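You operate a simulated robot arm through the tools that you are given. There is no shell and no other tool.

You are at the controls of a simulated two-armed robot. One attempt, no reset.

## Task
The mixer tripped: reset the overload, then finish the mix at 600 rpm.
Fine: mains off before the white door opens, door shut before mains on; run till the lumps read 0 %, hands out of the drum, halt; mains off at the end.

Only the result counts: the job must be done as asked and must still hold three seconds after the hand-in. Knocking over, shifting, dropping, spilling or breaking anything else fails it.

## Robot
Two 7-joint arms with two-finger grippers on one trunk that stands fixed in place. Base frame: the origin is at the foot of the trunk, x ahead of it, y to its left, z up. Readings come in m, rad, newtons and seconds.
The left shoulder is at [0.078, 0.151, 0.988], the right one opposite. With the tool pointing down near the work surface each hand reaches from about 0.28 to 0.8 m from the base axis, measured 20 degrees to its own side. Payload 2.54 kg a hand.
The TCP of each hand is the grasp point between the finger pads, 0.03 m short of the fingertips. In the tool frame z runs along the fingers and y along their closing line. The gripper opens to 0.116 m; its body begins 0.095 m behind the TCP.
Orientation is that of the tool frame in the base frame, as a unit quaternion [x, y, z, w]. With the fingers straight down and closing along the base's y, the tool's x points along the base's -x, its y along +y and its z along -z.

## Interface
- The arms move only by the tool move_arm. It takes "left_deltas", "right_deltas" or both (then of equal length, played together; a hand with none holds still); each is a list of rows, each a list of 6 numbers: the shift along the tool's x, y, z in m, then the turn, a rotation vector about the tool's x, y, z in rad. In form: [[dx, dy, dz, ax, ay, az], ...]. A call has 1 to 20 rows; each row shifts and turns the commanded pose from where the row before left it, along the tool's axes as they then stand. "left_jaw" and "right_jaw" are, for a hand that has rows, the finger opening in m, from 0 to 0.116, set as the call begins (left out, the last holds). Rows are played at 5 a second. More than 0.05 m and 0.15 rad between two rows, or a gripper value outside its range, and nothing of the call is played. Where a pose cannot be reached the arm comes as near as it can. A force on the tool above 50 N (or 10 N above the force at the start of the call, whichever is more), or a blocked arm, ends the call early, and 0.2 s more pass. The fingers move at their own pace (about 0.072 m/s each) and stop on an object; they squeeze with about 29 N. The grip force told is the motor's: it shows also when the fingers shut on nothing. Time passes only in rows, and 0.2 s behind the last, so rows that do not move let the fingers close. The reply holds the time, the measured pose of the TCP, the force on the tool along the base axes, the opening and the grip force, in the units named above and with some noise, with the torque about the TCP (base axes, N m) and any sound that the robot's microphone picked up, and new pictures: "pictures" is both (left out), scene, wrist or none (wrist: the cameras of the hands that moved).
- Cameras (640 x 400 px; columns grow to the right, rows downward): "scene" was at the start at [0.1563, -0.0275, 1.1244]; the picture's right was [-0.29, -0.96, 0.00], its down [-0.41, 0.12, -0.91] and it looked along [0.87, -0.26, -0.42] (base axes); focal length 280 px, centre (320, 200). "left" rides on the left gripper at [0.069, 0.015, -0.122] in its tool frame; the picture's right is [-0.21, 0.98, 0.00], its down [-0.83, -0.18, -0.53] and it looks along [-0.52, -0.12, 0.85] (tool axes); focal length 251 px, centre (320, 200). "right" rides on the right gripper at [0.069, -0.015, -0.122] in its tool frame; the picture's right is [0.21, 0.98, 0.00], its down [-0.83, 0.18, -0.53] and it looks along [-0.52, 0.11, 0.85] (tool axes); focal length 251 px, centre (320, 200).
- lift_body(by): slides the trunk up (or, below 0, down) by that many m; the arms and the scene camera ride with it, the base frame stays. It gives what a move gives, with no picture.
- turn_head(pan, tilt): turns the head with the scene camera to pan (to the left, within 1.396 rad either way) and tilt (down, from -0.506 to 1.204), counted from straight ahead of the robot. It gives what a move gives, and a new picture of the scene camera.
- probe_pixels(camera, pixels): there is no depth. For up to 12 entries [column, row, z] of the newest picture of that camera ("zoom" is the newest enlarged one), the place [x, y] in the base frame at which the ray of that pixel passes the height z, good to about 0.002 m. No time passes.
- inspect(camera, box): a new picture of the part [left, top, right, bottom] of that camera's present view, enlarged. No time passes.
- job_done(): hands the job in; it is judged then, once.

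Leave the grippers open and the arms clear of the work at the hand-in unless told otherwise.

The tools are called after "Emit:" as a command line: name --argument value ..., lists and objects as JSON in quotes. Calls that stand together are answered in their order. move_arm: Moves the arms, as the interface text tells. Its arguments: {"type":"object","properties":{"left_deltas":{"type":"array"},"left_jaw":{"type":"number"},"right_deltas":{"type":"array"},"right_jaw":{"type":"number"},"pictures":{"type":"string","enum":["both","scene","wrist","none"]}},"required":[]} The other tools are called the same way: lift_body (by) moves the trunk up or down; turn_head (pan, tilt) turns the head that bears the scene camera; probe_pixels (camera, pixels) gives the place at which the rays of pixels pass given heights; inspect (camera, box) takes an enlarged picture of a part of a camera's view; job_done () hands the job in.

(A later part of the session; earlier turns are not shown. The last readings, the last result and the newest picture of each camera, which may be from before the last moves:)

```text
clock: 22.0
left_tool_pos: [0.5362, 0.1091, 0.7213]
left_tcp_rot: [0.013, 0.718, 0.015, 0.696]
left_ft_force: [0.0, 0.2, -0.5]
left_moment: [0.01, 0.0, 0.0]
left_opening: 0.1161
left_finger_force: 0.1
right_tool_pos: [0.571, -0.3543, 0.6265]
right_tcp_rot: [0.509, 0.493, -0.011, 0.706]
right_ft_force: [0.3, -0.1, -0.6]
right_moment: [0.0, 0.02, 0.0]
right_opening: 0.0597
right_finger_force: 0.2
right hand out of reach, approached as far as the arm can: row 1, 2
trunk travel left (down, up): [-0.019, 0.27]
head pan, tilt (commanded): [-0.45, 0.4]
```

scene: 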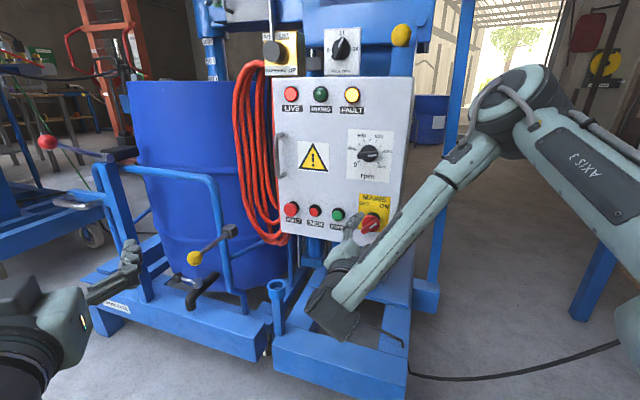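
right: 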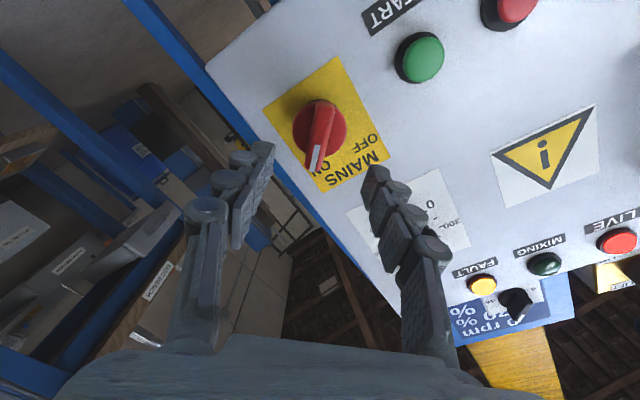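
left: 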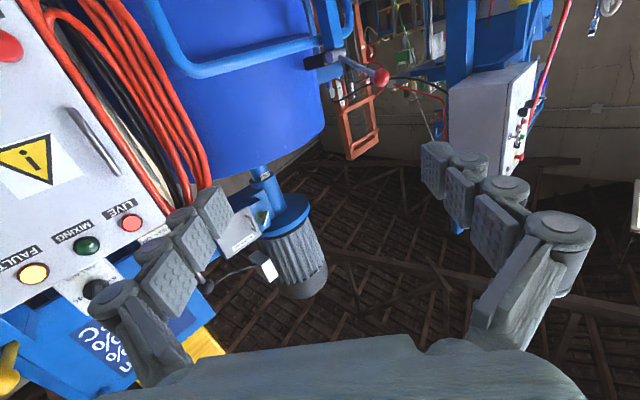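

The hand drifted about 1.3 cm high at the edge of reach. Moving toward the door eases the reach, so I'll advance 0.02 m straight in and re-read before fine corrections.

Emit:
move_arm --right_deltas '[[0, 0, 0.01, 0, 0, 0], [0, 0, 0.01, 0, 0, 0], [0, 0, 0, 0, 0, 0]]' --pictures "wrist"

```text
clock: 22.8
left_tool_pos: [0.536, 0.11, 0.7215]
left_tcp_rot: [0.014, 0.718, 0.015, 0.696]
left_ft_force: [-1.0, -0.9, -0.2]
left_moment: [0.02, -0.02, 0.04]
left_opening: 0.1161
left_finger_force: 0.0
right_tool_pos: [0.5838, -0.3695, 0.6276]
right_tcp_rot: [0.509, 0.492, -0.011, 0.706]
right_ft_force: [-0.4, 0.1, -0.9]
right_moment: [0.0, 0.0, 0.04]
right_opening: 0.0598
right_finger_force: 0.0
trunk travel left (down, up): [-0.019, 0.27]
head pan, tilt (commanded): [-0.45, 0.4]
```

right: 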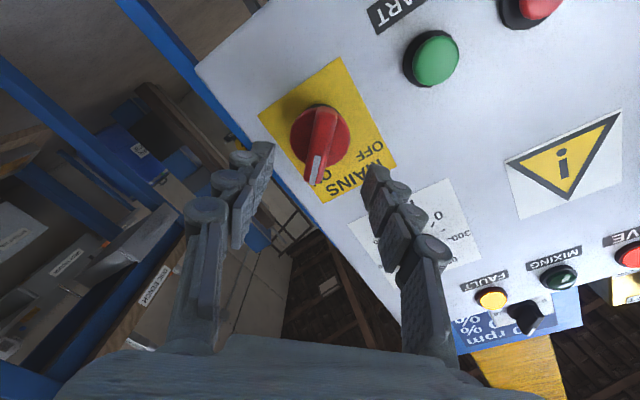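

Commanded and measured poses now agree, so limits simply reset the command. I'll correct 8 mm left and 14 mm down to centre on the knob.

Emit:
move_arm --right_deltas '[[0.008, -0.0021, 0, 0, 0, 0], [0.0079, -0.0021, 0, 0, 0, 0], [0, 0, 0, 0, 0, 0]]' --pictures "both"

Emit:
inspect --camera "scene" --box '[320, 170, 420, 250]'

Emit:
inspect --camera "right" --box '[230, 50, 430, 250]'

```text
clock: 23.6
left_tool_pos: [0.5371, 0.1106, 0.7223]
left_tcp_rot: [0.014, 0.718, 0.014, 0.696]
left_ft_force: [0.3, -0.9, 0.3]
left_moment: [-0.02, 0.0, 0.0]
left_opening: 0.1158
left_finger_force: 0.0
right_tool_pos: [0.5882, -0.3692, 0.618]
right_tcp_rot: [0.509, 0.493, -0.012, 0.706]
right_ft_force: [1.3, 0.3, 0.0]
right_moment: [0.0, 0.04, -0.03]
right_opening: 0.0603
right_finger_force: 0.1
right hand out of reach, approached as far as the arm can: row 2
trunk travel left (down, up): [-0.019, 0.27]
head pan, tilt (commanded): [-0.45, 0.4]
```

scene: 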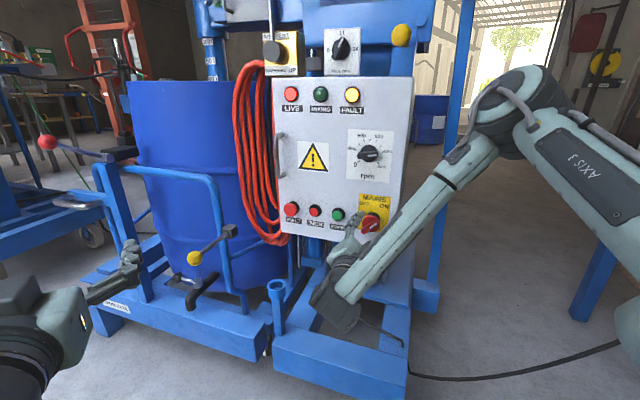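
right: 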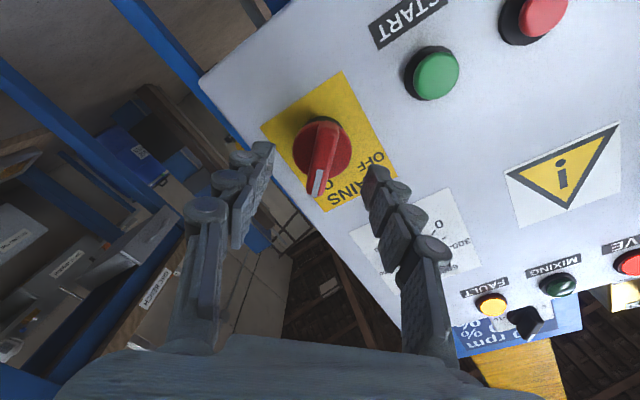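

```text
5.00 times, centred on (370, 210) of scene
```

zoom: 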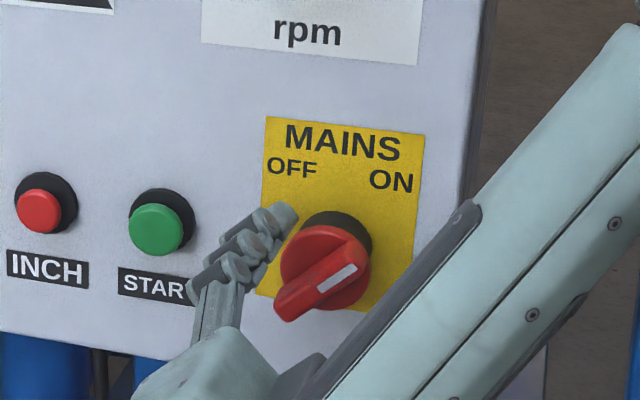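

```text
2.00 times, centred on (330, 150) of right
```

zoom: 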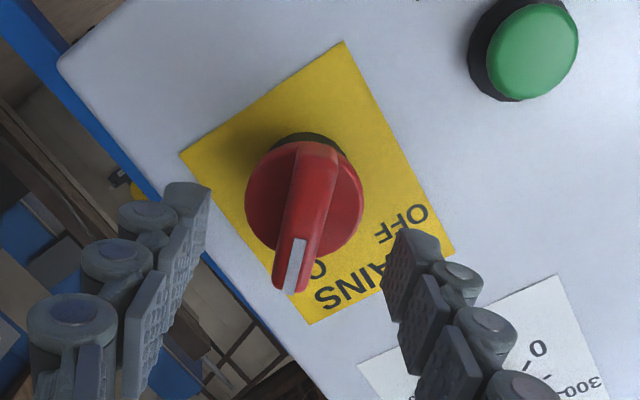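

The fingers straddle the bar, which lies midway between them in the wrist view, about 0.076 m from the door. I'll advance 18 mm with a 6.6 mm slide along the bar, so the tips stop just in front of the disc.

Emit:
move_arm --right_deltas '[[0, 0, 0.006, 0, 0, 0], [0.0033, 0, 0.006, 0, 0, 0], [0.0033, 0, 0.006, 0, 0, 0], [0, 0, 0, 0, 0, 0]]' --pictures "wrist"

Emit:
inspect --camera "scene" --box '[320, 170, 420, 250]'

Emit:
inspect --camera "right" --box '[230, 50, 430, 250]'

```text
clock: 24.6
left_tool_pos: [0.5363, 0.1107, 0.7231]
left_tcp_rot: [0.015, 0.718, 0.014, 0.696]
left_ft_force: [0.3, -0.9, 0.0]
left_moment: [0.0, -0.01, 0.03]
left_opening: 0.1159
left_finger_force: 0.0
right_tool_pos: [0.6041, -0.381, 0.615]
right_tcp_rot: [0.509, 0.493, -0.01, 0.706]
right_ft_force: [0.1, 0.8, -0.2]
right_moment: [-0.03, 0.01, 0.01]
right_opening: 0.0601
right_finger_force: 0.1
trunk travel left (down, up): [-0.019, 0.27]
head pan, tilt (commanded): [-0.45, 0.4]
```

right: 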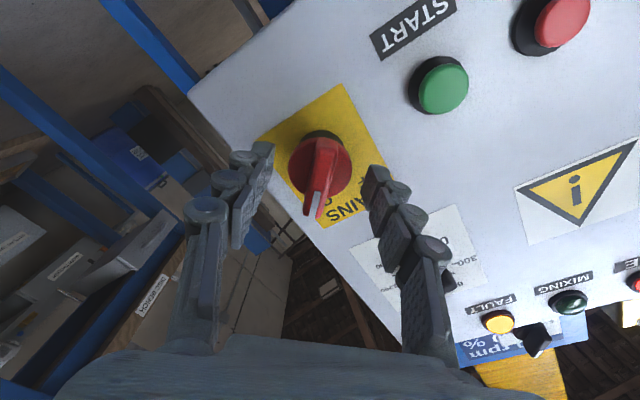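

```text
5.00 times, centred on (370, 210) of scene
```

zoom: 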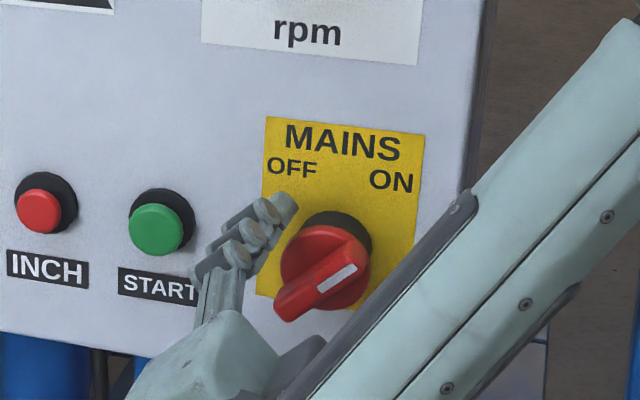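

```text
2.00 times, centred on (330, 150) of right
```

zoom: 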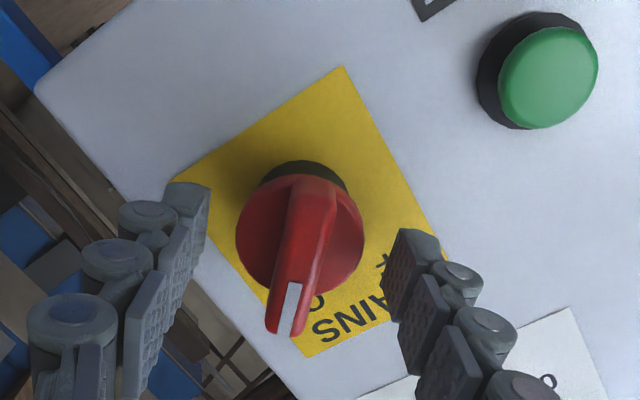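

TCP is at (0.604,-0.381,0.615), within 2 mm of the knob axis. I'll close the fingers on the bar.

Emit:
move_arm --right_deltas '[[0, 0, 0, 0, 0, 0], [0, 0, 0, 0, 0, 0], [0, 0, 0, 0, 0, 0], [0, 0, 0, 0, 0, 0]]' --right_jaw 0 --pictures "wrist"

Emit:
inspect --camera "right" --box '[230, 50, 430, 250]'

```text
clock: 25.6
left_tool_pos: [0.537, 0.11, 0.7239]
left_tcp_rot: [0.014, 0.718, 0.015, 0.696]
left_ft_force: [-0.2, -0.3, 0.8]
left_moment: [-0.01, -0.01, -0.02]
left_opening: 0.116
left_finger_force: 0.1
right_tool_pos: [0.6038, -0.3795, 0.6149]
right_tcp_rot: [0.51, 0.493, -0.012, 0.705]
right_ft_force: [0.1, 0.2, -0.2]
right_moment: [-0.06, -0.07, 0.06]
right_opening: 0.041
right_finger_force: 44.9
trunk travel left (down, up): [-0.019, 0.27]
head pan, tilt (commanded): [-0.45, 0.4]
```

right: 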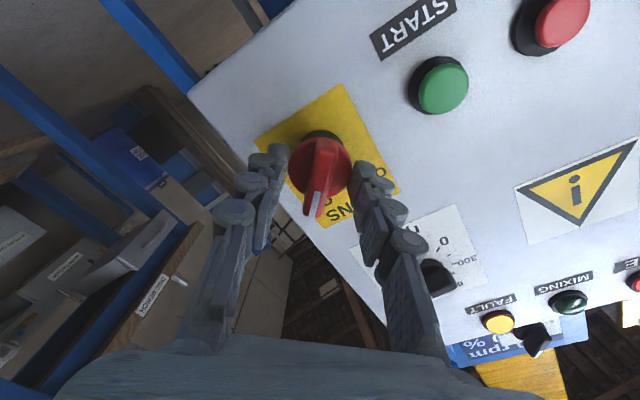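

```text
2.00 times, centred on (330, 150) of right
```

zoom: 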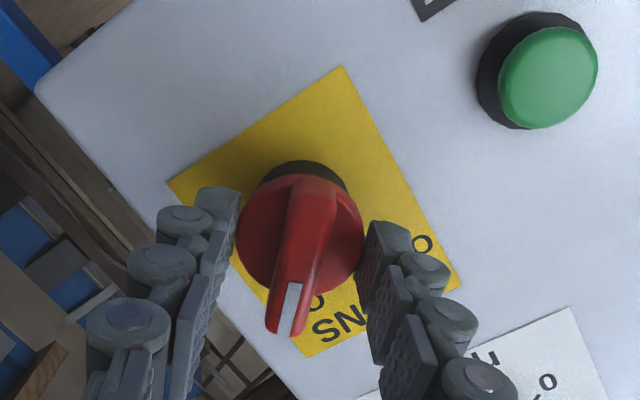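

The jaw stopped at 0.041, so the tips are on the round disc, not the bar. I'll open to 0.06, back out 9 mm and close again on the bar itself.

Emit:
move_arm --right_deltas '[[0, 0, 0, 0, 0, 0], [0, 0, 0, 0, 0, 0], [0, 0, -0.0045, 0, 0, 0], [0, 0, -0.0045, 0, 0, 0]]' --right_jaw 0.06 --pictures "none"

Emit:
move_arm --right_deltas '[[0, 0, 0, 0, 0, 0], [0, 0, 0, 0, 0, 0], [0, 0, 0, 0, 0, 0], [0, 0, 0, 0, 0, 0], [0, 0, 0, 0, 0, 0]]' --right_jaw 0 --pictures "wrist"

Emit:
inspect --camera "right" --box '[230, 50, 430, 250]'

```text
clock: 26.6
left_tool_pos: [0.5356, 0.1099, 0.7229]
left_tcp_rot: [0.013, 0.718, 0.015, 0.696]
left_ft_force: [0.0, 0.0, -0.2]
left_moment: [-0.01, -0.03, -0.02]
left_opening: 0.1161
left_finger_force: 0.1
right_tool_pos: [0.5972, -0.3751, 0.6178]
right_tcp_rot: [0.509, 0.493, -0.012, 0.705]
right_ft_force: [-0.1, 0.0, 0.3]
right_moment: [0.01, -0.03, 0.04]
right_opening: 0.0601
right_finger_force: 0.1
right hand out of reach, approached as far as the arm can: row 4
trunk travel left (down, up): [-0.019, 0.27]
head pan, tilt (commanded): [-0.45, 0.4]
```

```text
clock: 27.8
left_tool_pos: [0.5357, 0.11, 0.7223]
left_tcp_rot: [0.015, 0.718, 0.013, 0.696]
left_ft_force: [-0.4, 0.2, 0.9]
left_moment: [0.03, 0.02, -0.02]
left_opening: 0.116
left_finger_force: 0.0
right_tool_pos: [0.597, -0.3756, 0.6172]
right_tcp_rot: [0.51, 0.493, -0.012, 0.705]
right_ft_force: [-6.1, -2.8, -3.7]
right_moment: [-0.13, -0.15, -0.03]
right_opening: 0.0127
right_finger_force: 39.4
trunk travel left (down, up): [-0.019, 0.27]
head pan, tilt (commanded): [-0.45, 0.4]
```

right: 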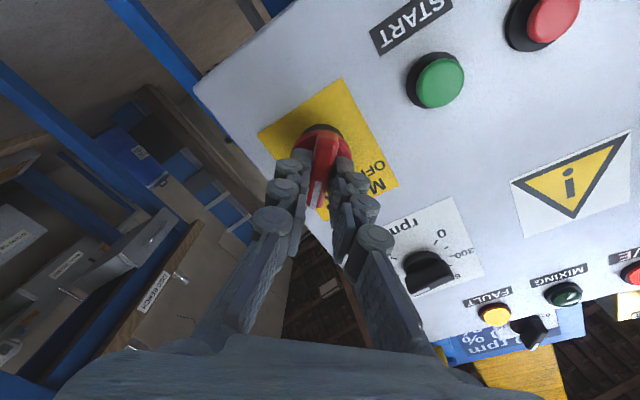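

```text
2.00 times, centred on (330, 150) of right
```

zoom: 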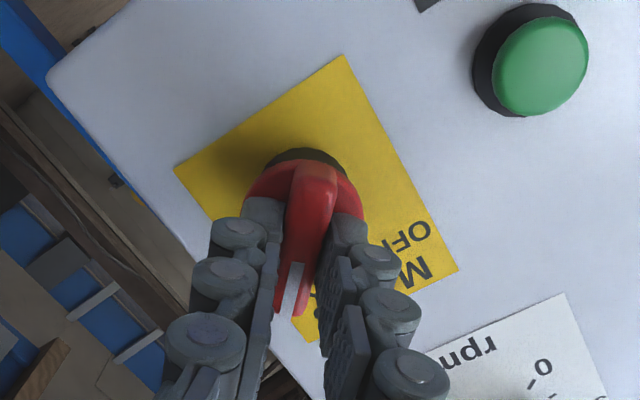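

Now the jaw holds the bar (0.0127 m, 39 N). I'll turn counter-clockwise about the knob axis: 6 rows of -0.131 rad first, then check.

Emit:
move_arm --right_deltas '[[0, 0.0006, 0, 0, 0, -0.131], [0, 0.0006, 0, 0, 0, -0.131], [0, 0.0006, 0, 0, 0, -0.131], [0, 0.0006, 0, 0, 0, -0.131], [0, 0.0006, 0, 0, 0, -0.131], [0, 0.0006, 0, 0, 0, -0.131]]' --pictures "both"

Emit:
inspect --camera "right" --box '[230, 50, 430, 250]'

```text
clock: 29.2
left_tool_pos: [0.5361, 0.11, 0.7218]
left_tcp_rot: [0.014, 0.718, 0.015, 0.696]
left_ft_force: [-0.2, -0.2, -0.1]
left_moment: [0.01, 0.01, 0.01]
left_opening: 0.1163
left_finger_force: 0.1
right_tool_pos: [0.598, -0.3739, 0.6177]
right_tcp_rot: [0.282, 0.652, -0.284, 0.645]
right_ft_force: [-25.3, -4.7, -13.6]
right_moment: [-0.44, -0.46, -0.05]
right_opening: 0.0127
right_finger_force: 39.7
trunk travel left (down, up): [-0.019, 0.27]
head pan, tilt (commanded): [-0.45, 0.4]
```

scene: 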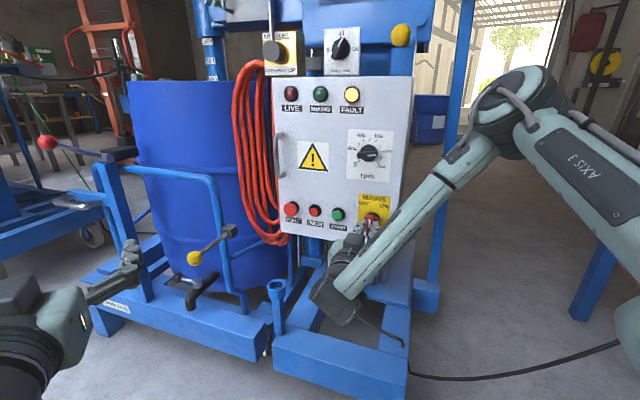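
right: 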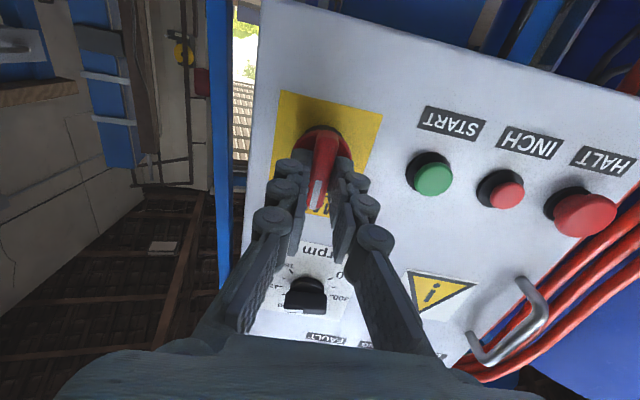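

```text
2.00 times, centred on (330, 150) of right
```

zoom: 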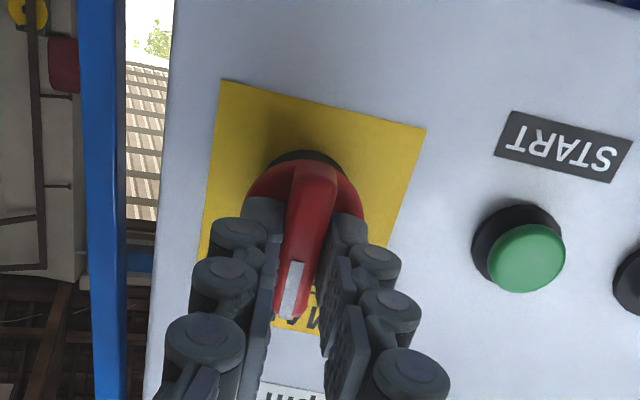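

The LIVE lamp has gone dark at half turn. There is about 21 N of sideways load pushing right and down, so my axis guess is a few millimetres off. I'll ease that and finish the turn to OFF.

Emit:
move_arm --right_deltas '[[0.002, -0.003, 0, 0, 0, 0], [0.001, -0.001, 0, 0, 0, -0.131], [0, 0, 0, 0, 0, -0.131], [0, 0, 0, 0, 0, -0.131], [0, 0, 0, 0, 0, -0.131]]' --pictures "none"

```text
clock: 30.4
left_tool_pos: [0.5371, 0.1112, 0.7204]
left_tcp_rot: [0.013, 0.718, 0.015, 0.696]
left_ft_force: [1.0, -1.3, 1.3]
left_moment: [-0.02, 0.03, 0.05]
left_opening: 0.1161
left_finger_force: 0.1
right_tool_pos: [0.5978, -0.3736, 0.6175]
right_tcp_rot: [0.1, 0.701, -0.438, 0.554]
right_ft_force: [11.6, 12.8, -6.3]
right_moment: [-0.47, -0.49, 1.14]
right_opening: 0.0126
right_finger_force: 39.6
trunk travel left (down, up): [-0.019, 0.27]
head pan, tilt (commanded): [-0.45, 0.4]
```

About 15° remain. I'll undo part of the sideways shift and finish to -45°.

Emit:
move_arm --right_deltas '[[0.001, 0.0017, 0, 0, 0, -0.131], [0, 0, 0, 0, 0, -0.131], [0, 0, 0, 0, 0, 0]]' --pictures "both"

Emit:
inspect --camera "right" --box '[230, 50, 430, 250]'

Emit:
inspect --camera "scene" --box '[260, 70, 420, 250]'

```text
clock: 31.2
left_tool_pos: [0.5356, 0.1104, 0.7209]
left_tcp_rot: [0.014, 0.718, 0.014, 0.695]
left_ft_force: [-0.4, 0.2, 0.6]
left_moment: [0.02, 0.02, 0.0]
left_opening: 0.1161
left_finger_force: 0.0
right_tool_pos: [0.5986, -0.3725, 0.616]
right_tcp_rot: [0.008, 0.708, -0.507, 0.492]
right_ft_force: [16.0, 23.8, -1.4]
right_moment: [-0.31, -0.32, 1.42]
right_opening: 0.0126
right_finger_force: 39.4
trunk travel left (down, up): [-0.019, 0.27]
head pan, tilt (commanded): [-0.45, 0.4]
```

scene: 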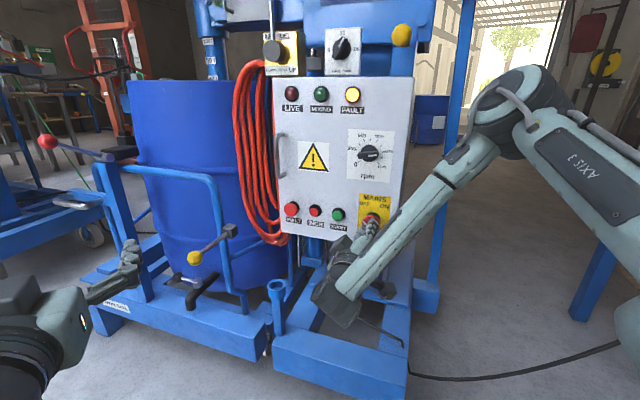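
right: 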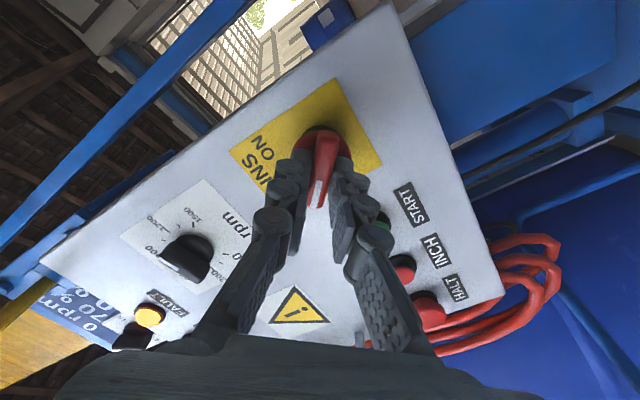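

```text
2.00 times, centred on (330, 150) of right
```

zoom: 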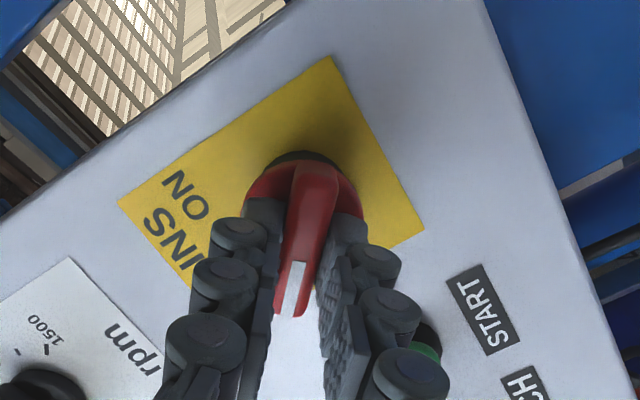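

```text
2.22 times, centred on (340, 160) of scene
```

zoom: 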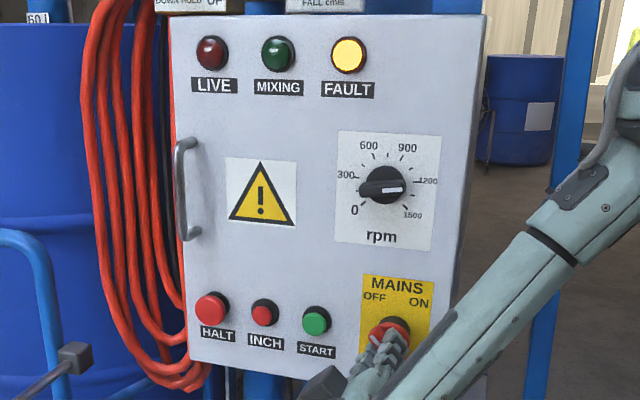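

LIVE is dark and the bar has followed the fingers to -45° (OFF). I'll open the jaw to 0.05 and back straight out.

Emit:
move_arm --right_deltas '[[0, 0, 0, 0, 0, 0], [0, 0, 0, 0, 0, 0], [0, 0, -0.008, 0, 0, 0], [0, 0, -0.01, 0, 0, 0], [0, 0, -0.01, 0, 0, 0]]' --right_jaw 0.05 --pictures "both"

Emit:
inspect --camera "right" --box '[200, 50, 440, 250]'

Emit:
inspect --camera "scene" --box '[260, 70, 420, 250]'

```text
clock: 32.4
left_tool_pos: [0.5363, 0.1103, 0.7218]
left_tcp_rot: [0.014, 0.718, 0.014, 0.696]
left_ft_force: [-0.2, 0.2, -0.4]
left_moment: [-0.01, -0.02, 0.0]
left_opening: 0.1161
left_finger_force: 0.1
right_tool_pos: [0.5762, -0.3619, 0.6225]
right_tcp_rot: [0.011, 0.708, -0.507, 0.491]
right_ft_force: [0.0, 0.7, -0.3]
right_moment: [0.0, 0.01, -0.02]
right_opening: 0.0502
right_finger_force: 0.0
right hand out of reach, approached as far as the arm can: row 3, 4, 5
trunk travel left (down, up): [-0.019, 0.27]
head pan, tilt (commanded): [-0.45, 0.4]
```

scene: 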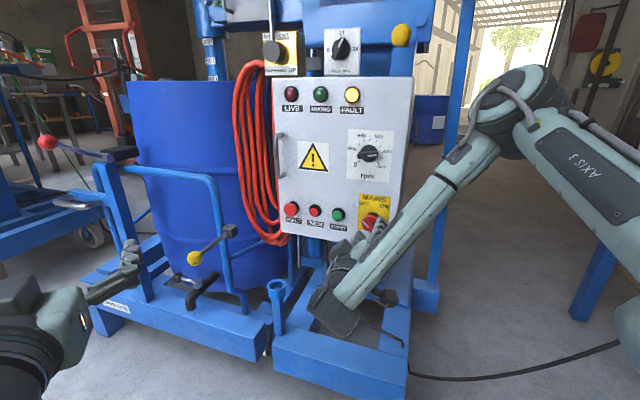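
right: 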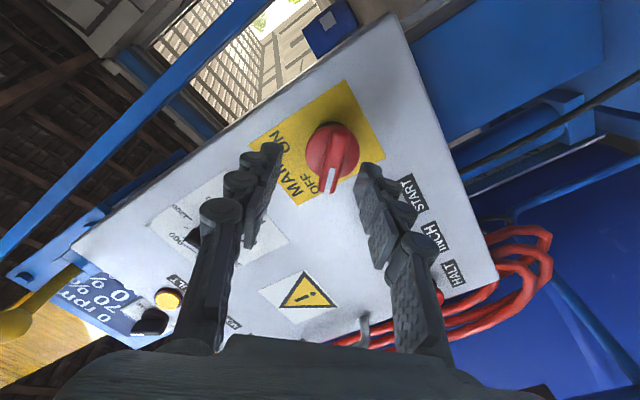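

```text
2.00 times, centred on (320, 150) of right
```

zoom: 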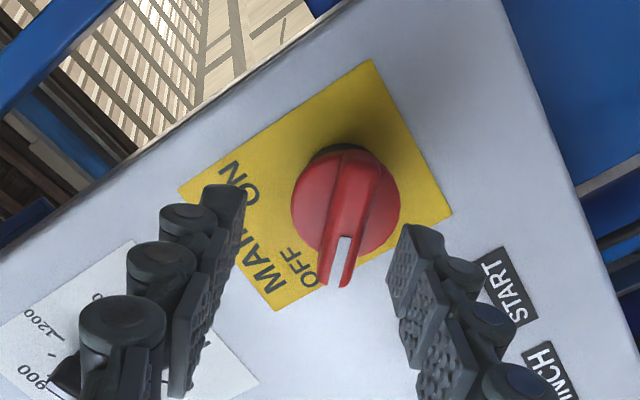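

```text
2.22 times, centred on (340, 160) of scene
```

zoom: 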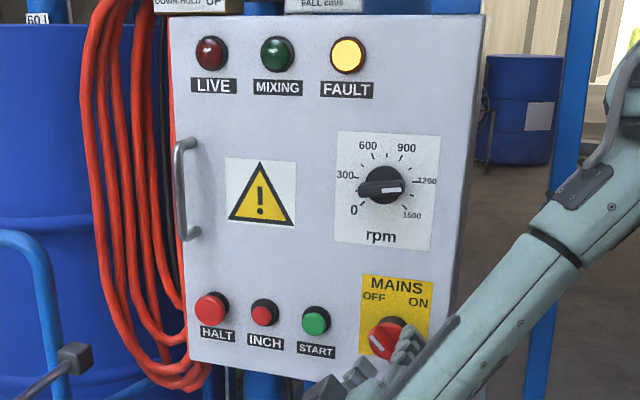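

MAINS now points to OFF and LIVE is dark. Next I'll set the dial while the power is off. I'll raise the trunk 0.086 m, shift the hand up and left to the dial axis (0.66,-0.407,0.769), and roll it to about +81° so the fingers straddle the dial's near-horizontal bar.

Emit:
lift_body --by 0.086

Emit:
move_arm --right_deltas '[[-0.0318, -0.0107, 0, 0, 0, 0], [-0.0318, -0.0107, 0, 0, 0, 0], [0, 0, 0, 0, 0, 0.1375], [0, 0, 0, 0, 0, 0.1375], [0, 0, 0, 0, 0, 0.1375], [0, 0, 0, 0, 0, 0.1375], [0, 0, 0, 0, 0, 0.1375], [0, 0, 0, 0, 0, 0.1375], [0, 0, 0, 0, 0, 0.1375], [0, 0, 0, 0, 0, 0.1375], [0, 0, 0, 0, 0, 0.1375], [0, 0, 0, 0, 0, 0.1375], [0, 0, 0, 0, 0, 0.1375], [0, 0, 0, 0, 0, 0.1375], [0, 0, 0, 0, 0, 0.1375], [0, 0, 0, 0, 0, 0.1375], [0, 0, 0, 0, 0, 0.1375], [0, 0, 0, 0, 0, 0.1375]]' --right_jaw 0.06 --pictures "both"

```text
clock: 33.6
left_tool_pos: [0.5362, 0.11, 0.8083]
left_tcp_rot: [0.014, 0.718, 0.014, 0.696]
left_ft_force: [0.5, 0.1, 0.4]
left_moment: [0.0, 0.04, -0.01]
left_opening: 0.1157
left_finger_force: 0.0
right_tool_pos: [0.5763, -0.3609, 0.7096]
right_tcp_rot: [0.01, 0.708, -0.507, 0.491]
right_ft_force: [-0.2, -0.1, -0.3]
right_moment: [-0.02, -0.01, -0.05]
right_opening: 0.0502
right_finger_force: 0.0
trunk travel left (down, up): [-0.105, 0.184]
head pan, tilt (commanded): [-0.45, 0.4]
```

```text
clock: 37.4
left_tool_pos: [0.5363, 0.1109, 0.8076]
left_tcp_rot: [0.015, 0.718, 0.014, 0.696]
left_ft_force: [-0.3, -0.7, -0.3]
left_moment: [-0.02, -0.01, -0.03]
left_opening: 0.1159
left_finger_force: 0.0
right_tool_pos: [0.598, -0.3399, 0.7687]
right_tcp_rot: [0.636, 0.311, 0.208, 0.675]
right_ft_force: [-0.8, 0.5, 0.4]
right_moment: [0.0, 0.01, 0.02]
right_opening: 0.06
right_finger_force: 0.2
trunk travel left (down, up): [-0.105, 0.184]
head pan, tilt (commanded): [-0.45, 0.4]
```

scene: 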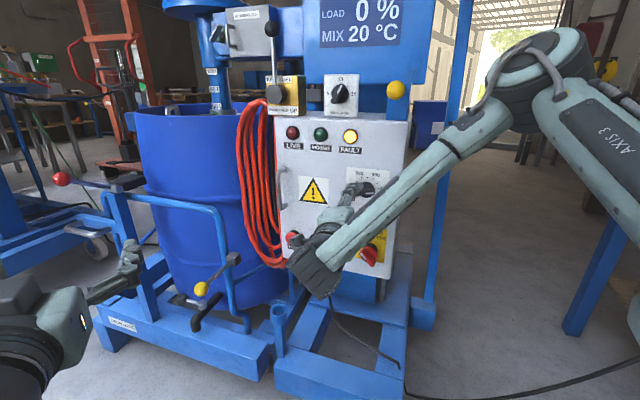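
right: 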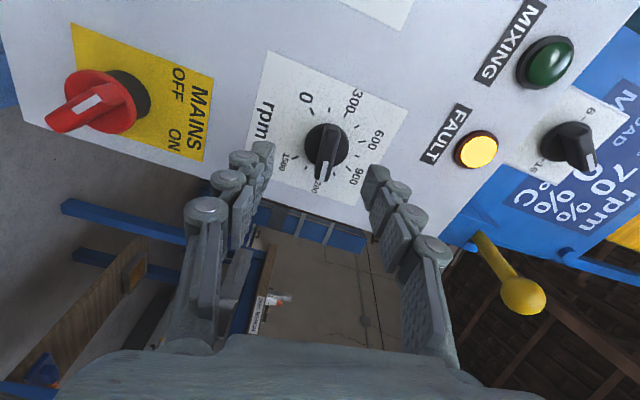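

The hand is at (0.598,-0.340,0.769), square in front of the dial and 0.09 m off the door. I'll zoom on the dial to check alignment.

Emit:
inspect --camera "right" --box '[220, 50, 420, 250]'

Emit:
inspect --camera "scene" --box '[270, 110, 420, 270]'

```text
2.00 times, centred on (320, 150) of right
```

zoom: 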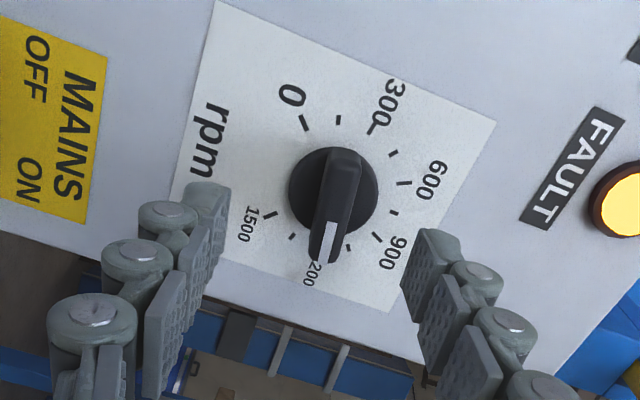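

```text
2.50 times, centred on (345, 190) of scene
```

zoom: 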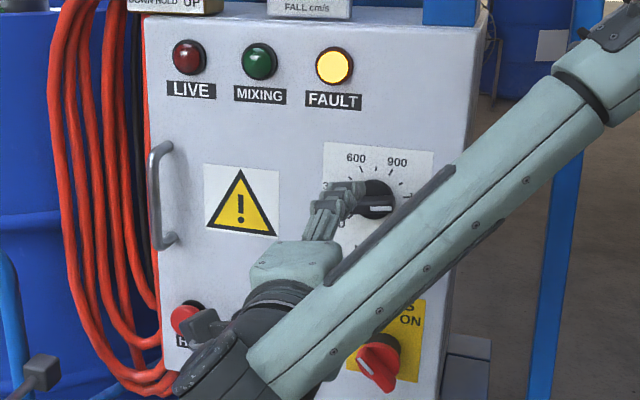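

The dial mark points at 1200. From the projected tool axis, the dial centre is about 6 mm above and 3 mm left of my axis. I'll correct that and advance 30 mm so the tips reach about 0.03 m from the door, with the jaw still open at 0.06.

Emit:
move_arm --right_deltas '[[0.0027, 0.006, 0.005, 0, 0, 0], [0, 0, 0.01, 0, 0, 0], [0, 0, 0.01, 0, 0, 0], [0, 0, 0.005, 0, 0, 0], [0, 0, 0, 0, 0, 0]]' --pictures "wrist"

Emit:
inspect --camera "right" --box '[220, 50, 420, 250]'

Emit:
inspect --camera "scene" --box '[310, 160, 410, 240]'

```text
clock: 38.6
left_tool_pos: [0.5363, 0.1097, 0.808]
left_tcp_rot: [0.013, 0.718, 0.014, 0.696]
left_ft_force: [0.2, 0.8, 0.3]
left_moment: [0.0, 0.03, 0.03]
left_opening: 0.1161
left_finger_force: 0.0
right_tool_pos: [0.6219, -0.3604, 0.7732]
right_tcp_rot: [0.636, 0.312, 0.207, 0.675]
right_ft_force: [-0.5, 0.2, 0.0]
right_moment: [-0.01, 0.0, 0.0]
right_opening: 0.0598
right_finger_force: 0.0
trunk travel left (down, up): [-0.105, 0.184]
head pan, tilt (commanded): [-0.45, 0.4]
```

right: 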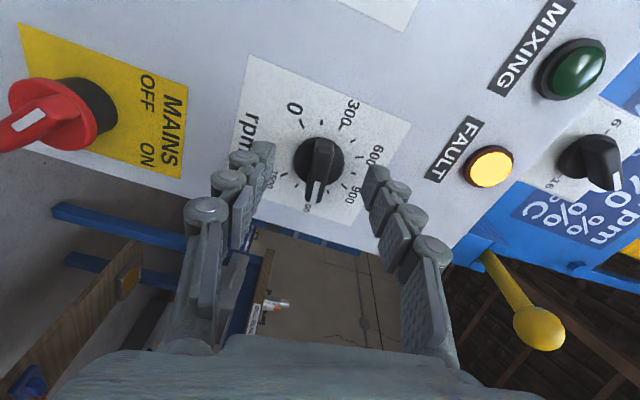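

```text
2.00 times, centred on (320, 150) of right
```

zoom: 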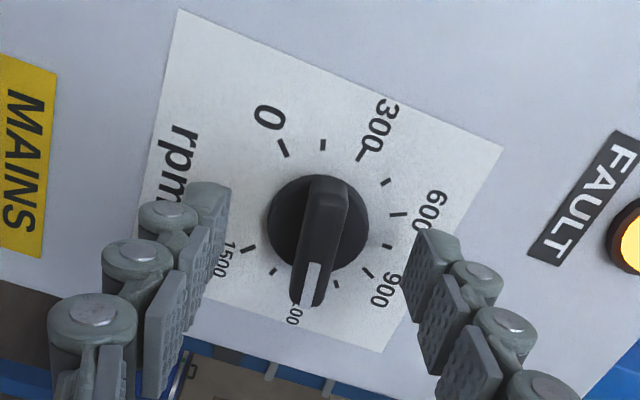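

```text
5.00 times, centred on (360, 200) of scene
```

zoom: 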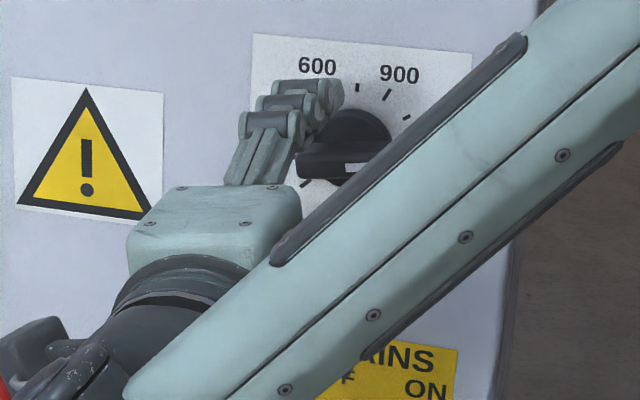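

The dial sits centred between the fingers. Closing on its bar.

Emit:
move_arm --right_deltas '[[0, 0, 0, 0, 0, 0], [0, 0, 0, 0, 0, 0], [0, 0, 0, 0, 0, 0], [0, 0, 0, 0, 0, 0], [0, 0, 0, 0, 0, 0]]' --right_jaw 0 --pictures "wrist"

Emit:
inspect --camera "right" --box '[220, 50, 420, 250]'

```text
clock: 39.8
left_tool_pos: [0.5369, 0.1094, 0.8078]
left_tcp_rot: [0.014, 0.718, 0.014, 0.696]
left_ft_force: [-1.7, 0.3, -1.1]
left_moment: [0.0, 0.0, 0.01]
left_opening: 0.1163
left_finger_force: 0.1
right_tool_pos: [0.621, -0.3607, 0.774]
right_tcp_rot: [0.636, 0.311, 0.208, 0.675]
right_ft_force: [3.8, -1.9, 3.5]
right_moment: [-0.05, -0.05, 0.22]
right_opening: 0.0121
right_finger_force: 38.8
trunk travel left (down, up): [-0.105, 0.184]
head pan, tilt (commanded): [-0.45, 0.4]
```

right: 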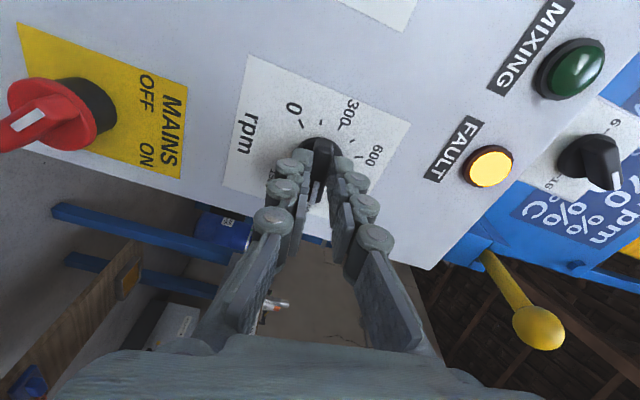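

```text
2.00 times, centred on (320, 150) of right
```

zoom: 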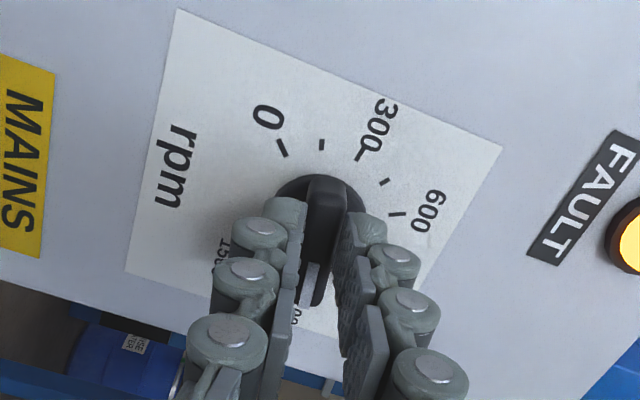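

Gripped (0.0121 m). I'll turn the dial counter-clockwise toward 600 (about 108° in all), first half now.

Emit:
move_arm --right_deltas '[[0, 0, 0, 0, 0, -0.135], [0, 0, 0, 0, 0, -0.135], [0, 0, 0, 0, 0, -0.135], [0, 0, 0, 0, 0, -0.135], [0, 0, 0, 0, 0, -0.135], [0, 0, 0, 0, 0, -0.135], [0, 0, 0, 0, 0, -0.135]]' --pictures "wrist"

Emit:
inspect --camera "right" --box '[220, 50, 420, 250]'

```text
clock: 41.4
left_tool_pos: [0.5365, 0.1087, 0.8076]
left_tcp_rot: [0.015, 0.718, 0.015, 0.696]
left_ft_force: [-0.7, -0.9, 1.1]
left_moment: [0.01, 0.04, -0.02]
left_opening: 0.1159
left_finger_force: 0.1
right_tool_pos: [0.6194, -0.3618, 0.7699]
right_tcp_rot: [0.427, 0.569, -0.127, 0.691]
right_ft_force: [-28.4, -2.3, -22.9]
right_moment: [-0.05, -0.38, -1.08]
right_opening: 0.0121
right_finger_force: 39.3
trunk travel left (down, up): [-0.105, 0.184]
head pan, tilt (commanded): [-0.45, 0.4]
```

right: 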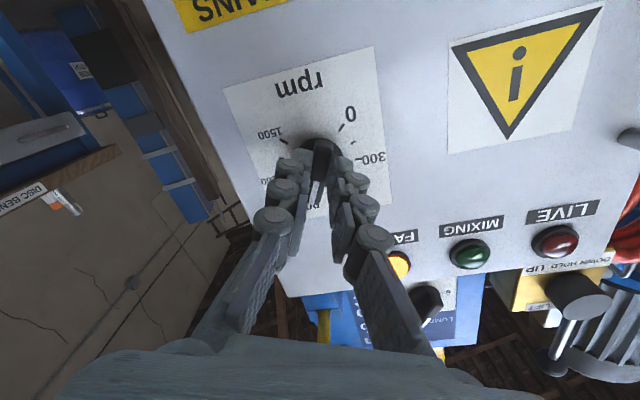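

```text
2.00 times, centred on (320, 150) of right
```

zoom: 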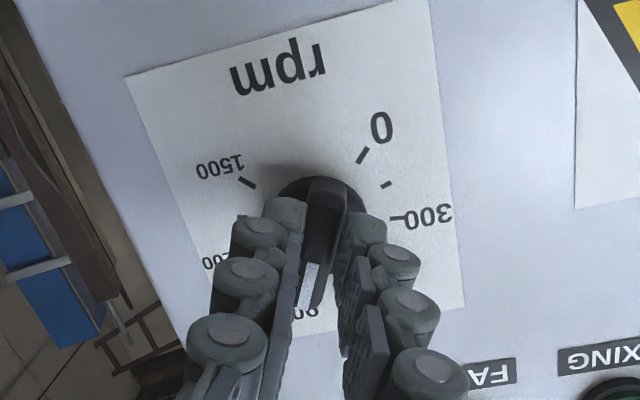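

The side load is about 30 N, pushing right and down. My turning centre is several millimetres left of the dial's axis. I'll relieve it by shifting the hand toward the knob axis and re-read.

Emit:
move_arm --right_deltas '[[0.0012, -0.0025, -0.0005, 0, 0, 0], [0.0013, -0.0025, -0.0005, 0, 0, 0], [0, 0, 0, 0, 0, 0]]' --pictures "none"

```text
clock: 42.2
left_tool_pos: [0.5361, 0.1105, 0.8073]
left_tcp_rot: [0.013, 0.718, 0.016, 0.696]
left_ft_force: [-0.3, 0.2, 0.4]
left_moment: [0.03, 0.02, -0.01]
left_opening: 0.1162
left_finger_force: 0.0
right_tool_pos: [0.6188, -0.362, 0.7689]
right_tcp_rot: [0.427, 0.566, -0.122, 0.695]
right_ft_force: [-4.2, -12.6, -7.5]
right_moment: [0.82, 0.69, 0.15]
right_opening: 0.0122
right_finger_force: 39.4
trunk travel left (down, up): [-0.105, 0.184]
head pan, tilt (commanded): [-0.45, 0.4]
```

Load is down to about 15 N. I'll continue the turn with the hand circling the dial axis.

Emit:
move_arm --right_deltas '[[0, -0.0025, 0, 0, 0, -0.135], [0, -0.0014, 0, 0, 0, -0.135], [0, -0.0012, 0, 0, 0, -0.135], [0, -0.0012, 0, 0, 0, -0.135], [0, -0.0012, 0, 0, 0, -0.135]]' --pictures "none"

```text
clock: 43.4
left_tool_pos: [0.5363, 0.1094, 0.8085]
left_tcp_rot: [0.014, 0.718, 0.014, 0.696]
left_ft_force: [-0.4, 0.7, -0.5]
left_moment: [0.02, 0.02, 0.0]
left_opening: 0.1159
left_finger_force: 0.1
right_tool_pos: [0.6141, -0.3653, 0.7686]
right_tcp_rot: [0.212, 0.675, -0.345, 0.617]
right_ft_force: [13.4, -4.1, 2.7]
right_moment: [-0.68, -0.67, 0.4]
right_opening: 0.012
right_finger_force: 39.3
trunk travel left (down, up): [-0.105, 0.184]
head pan, tilt (commanded): [-0.45, 0.4]
```

The roll is now at about -12°. Two more rows bring the mark to the 600 tick.

Emit:
move_arm --right_deltas '[[0, -0.0003, 0, 0, 0, -0.132], [0, -0.0003, 0, 0, 0, -0.132], [0, 0, 0, 0, 0, 0]]' --pictures "both"

Emit:
inspect --camera "right" --box '[220, 50, 420, 250]'

Emit:
inspect --camera "scene" --box '[310, 160, 410, 240]'

```text
clock: 44.2
left_tool_pos: [0.5367, 0.1095, 0.8066]
left_tcp_rot: [0.013, 0.718, 0.015, 0.696]
left_ft_force: [-0.1, -0.7, -1.2]
left_moment: [-0.03, 0.01, 0.0]
left_opening: 0.1161
left_finger_force: 0.1
right_tool_pos: [0.6129, -0.366, 0.7694]
right_tcp_rot: [0.123, 0.697, -0.425, 0.565]
right_ft_force: [11.5, -4.9, 11.2]
right_moment: [-0.56, -0.51, 0.41]
right_opening: 0.0121
right_finger_force: 39.3
trunk travel left (down, up): [-0.105, 0.184]
head pan, tilt (commanded): [-0.45, 0.4]
```

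scene: 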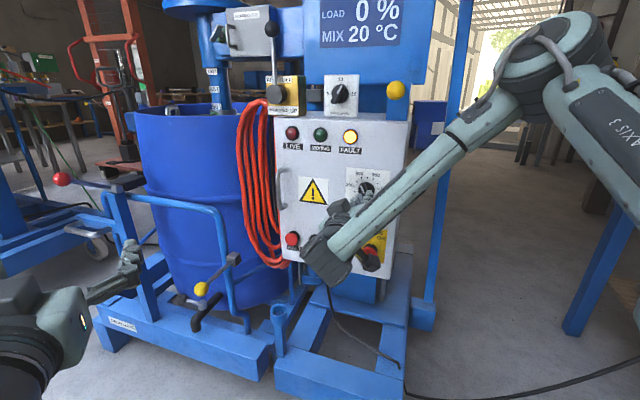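
right: 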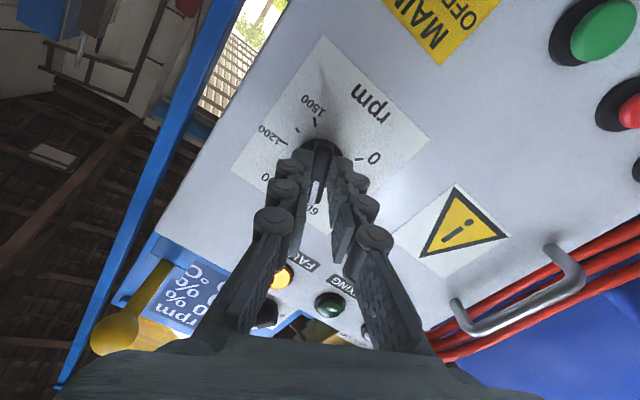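

```text
2.00 times, centred on (320, 150) of right
```

zoom: 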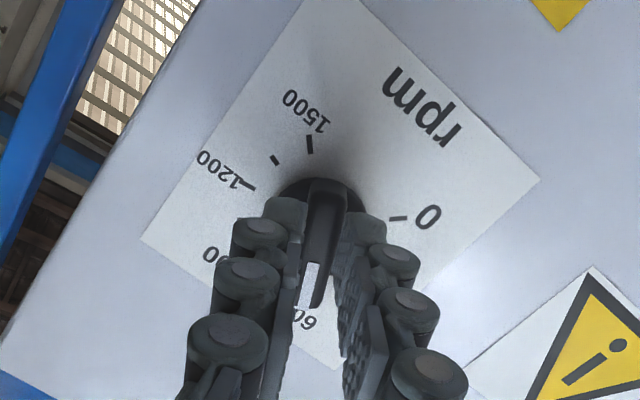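

```text
5.00 times, centred on (360, 200) of scene
```

zoom: 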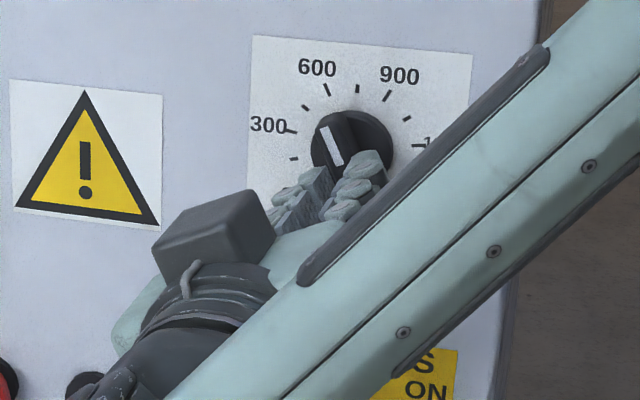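

The white mark is parallel to the 600 tick. I'll open and back off about 3 cm for an unobstructed look.

Emit:
move_arm --right_deltas '[[0, 0, 0, 0, 0, 0], [0, 0, 0, 0, 0, 0], [0, 0, -0.008, 0, 0, 0], [0, 0, -0.01, 0, 0, 0], [0, 0, -0.012, 0, 0, 0]]' --right_jaw 0.05 --pictures "both"

Emit:
inspect --camera "right" --box '[220, 50, 420, 250]'

Emit:
inspect --camera "scene" --box '[310, 160, 410, 240]'

```text
clock: 45.4
left_tool_pos: [0.5357, 0.1106, 0.8087]
left_tcp_rot: [0.014, 0.718, 0.014, 0.696]
left_ft_force: [-0.3, 0.3, 0.3]
left_moment: [-0.01, -0.02, 0.02]
left_opening: 0.1159
left_finger_force: 0.1
right_tool_pos: [0.5926, -0.3459, 0.767]
right_tcp_rot: [0.122, 0.698, -0.423, 0.565]
right_ft_force: [-0.6, -0.6, 0.0]
right_moment: [0.02, -0.01, -0.02]
right_opening: 0.05
right_finger_force: 0.0
trunk travel left (down, up): [-0.105, 0.184]
head pan, tilt (commanded): [-0.45, 0.4]
```

scene: 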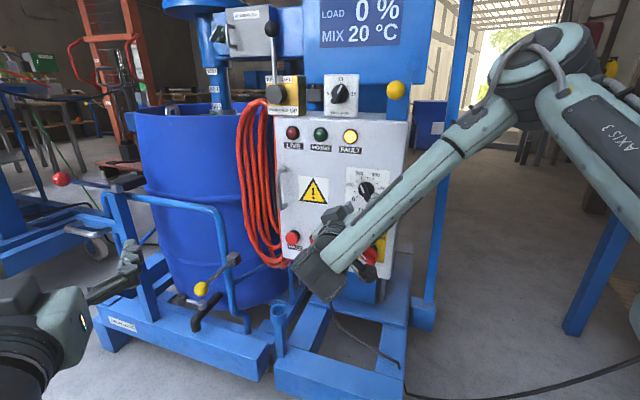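
right: 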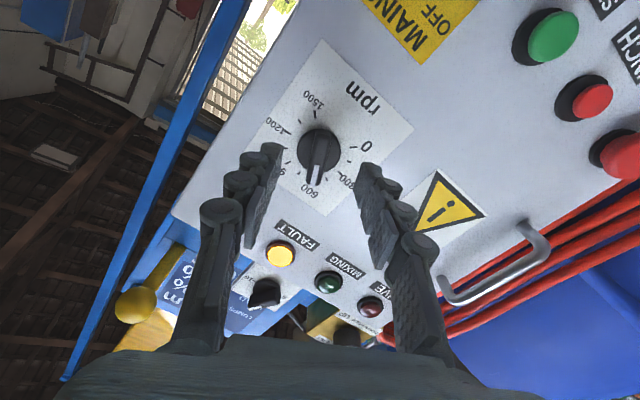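

```text
2.00 times, centred on (320, 150) of right
```

zoom: 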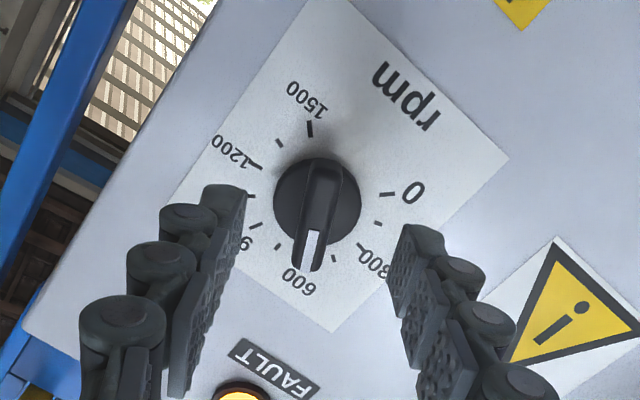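

```text
5.00 times, centred on (360, 200) of scene
```

zoom: 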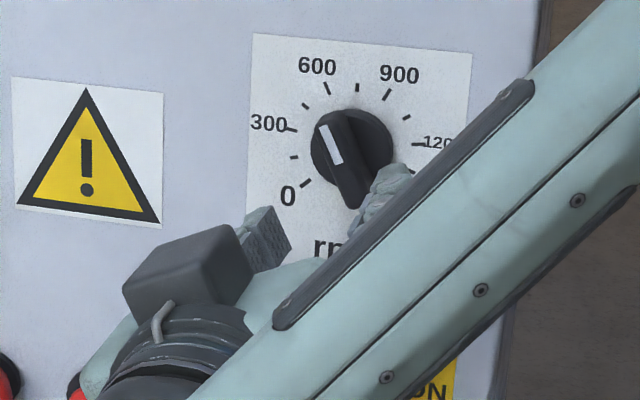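

The mark sits over the 600 tick. I'll zoom in harder to check the exact angle.

Emit:
inspect --camera "right" --box '[275, 110, 365, 200]'

Emit:
inspect --camera "scene" --box '[345, 165, 395, 205]'

```text
4.44 times, centred on (320, 155) of right
```

zoom: 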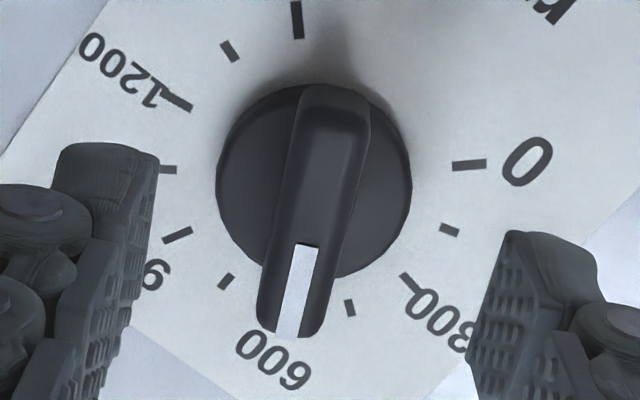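

```text
10.00 times, centred on (370, 185) of scene
```

zoom: 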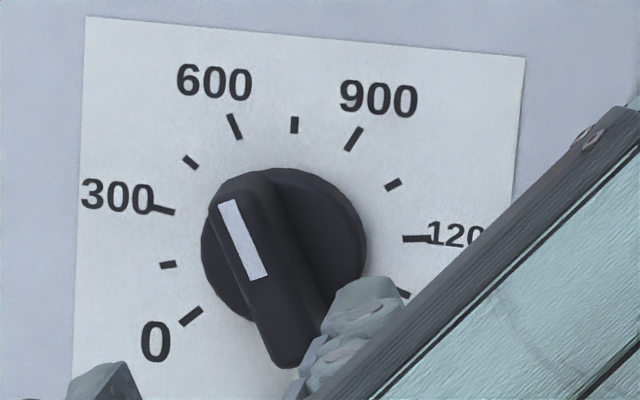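

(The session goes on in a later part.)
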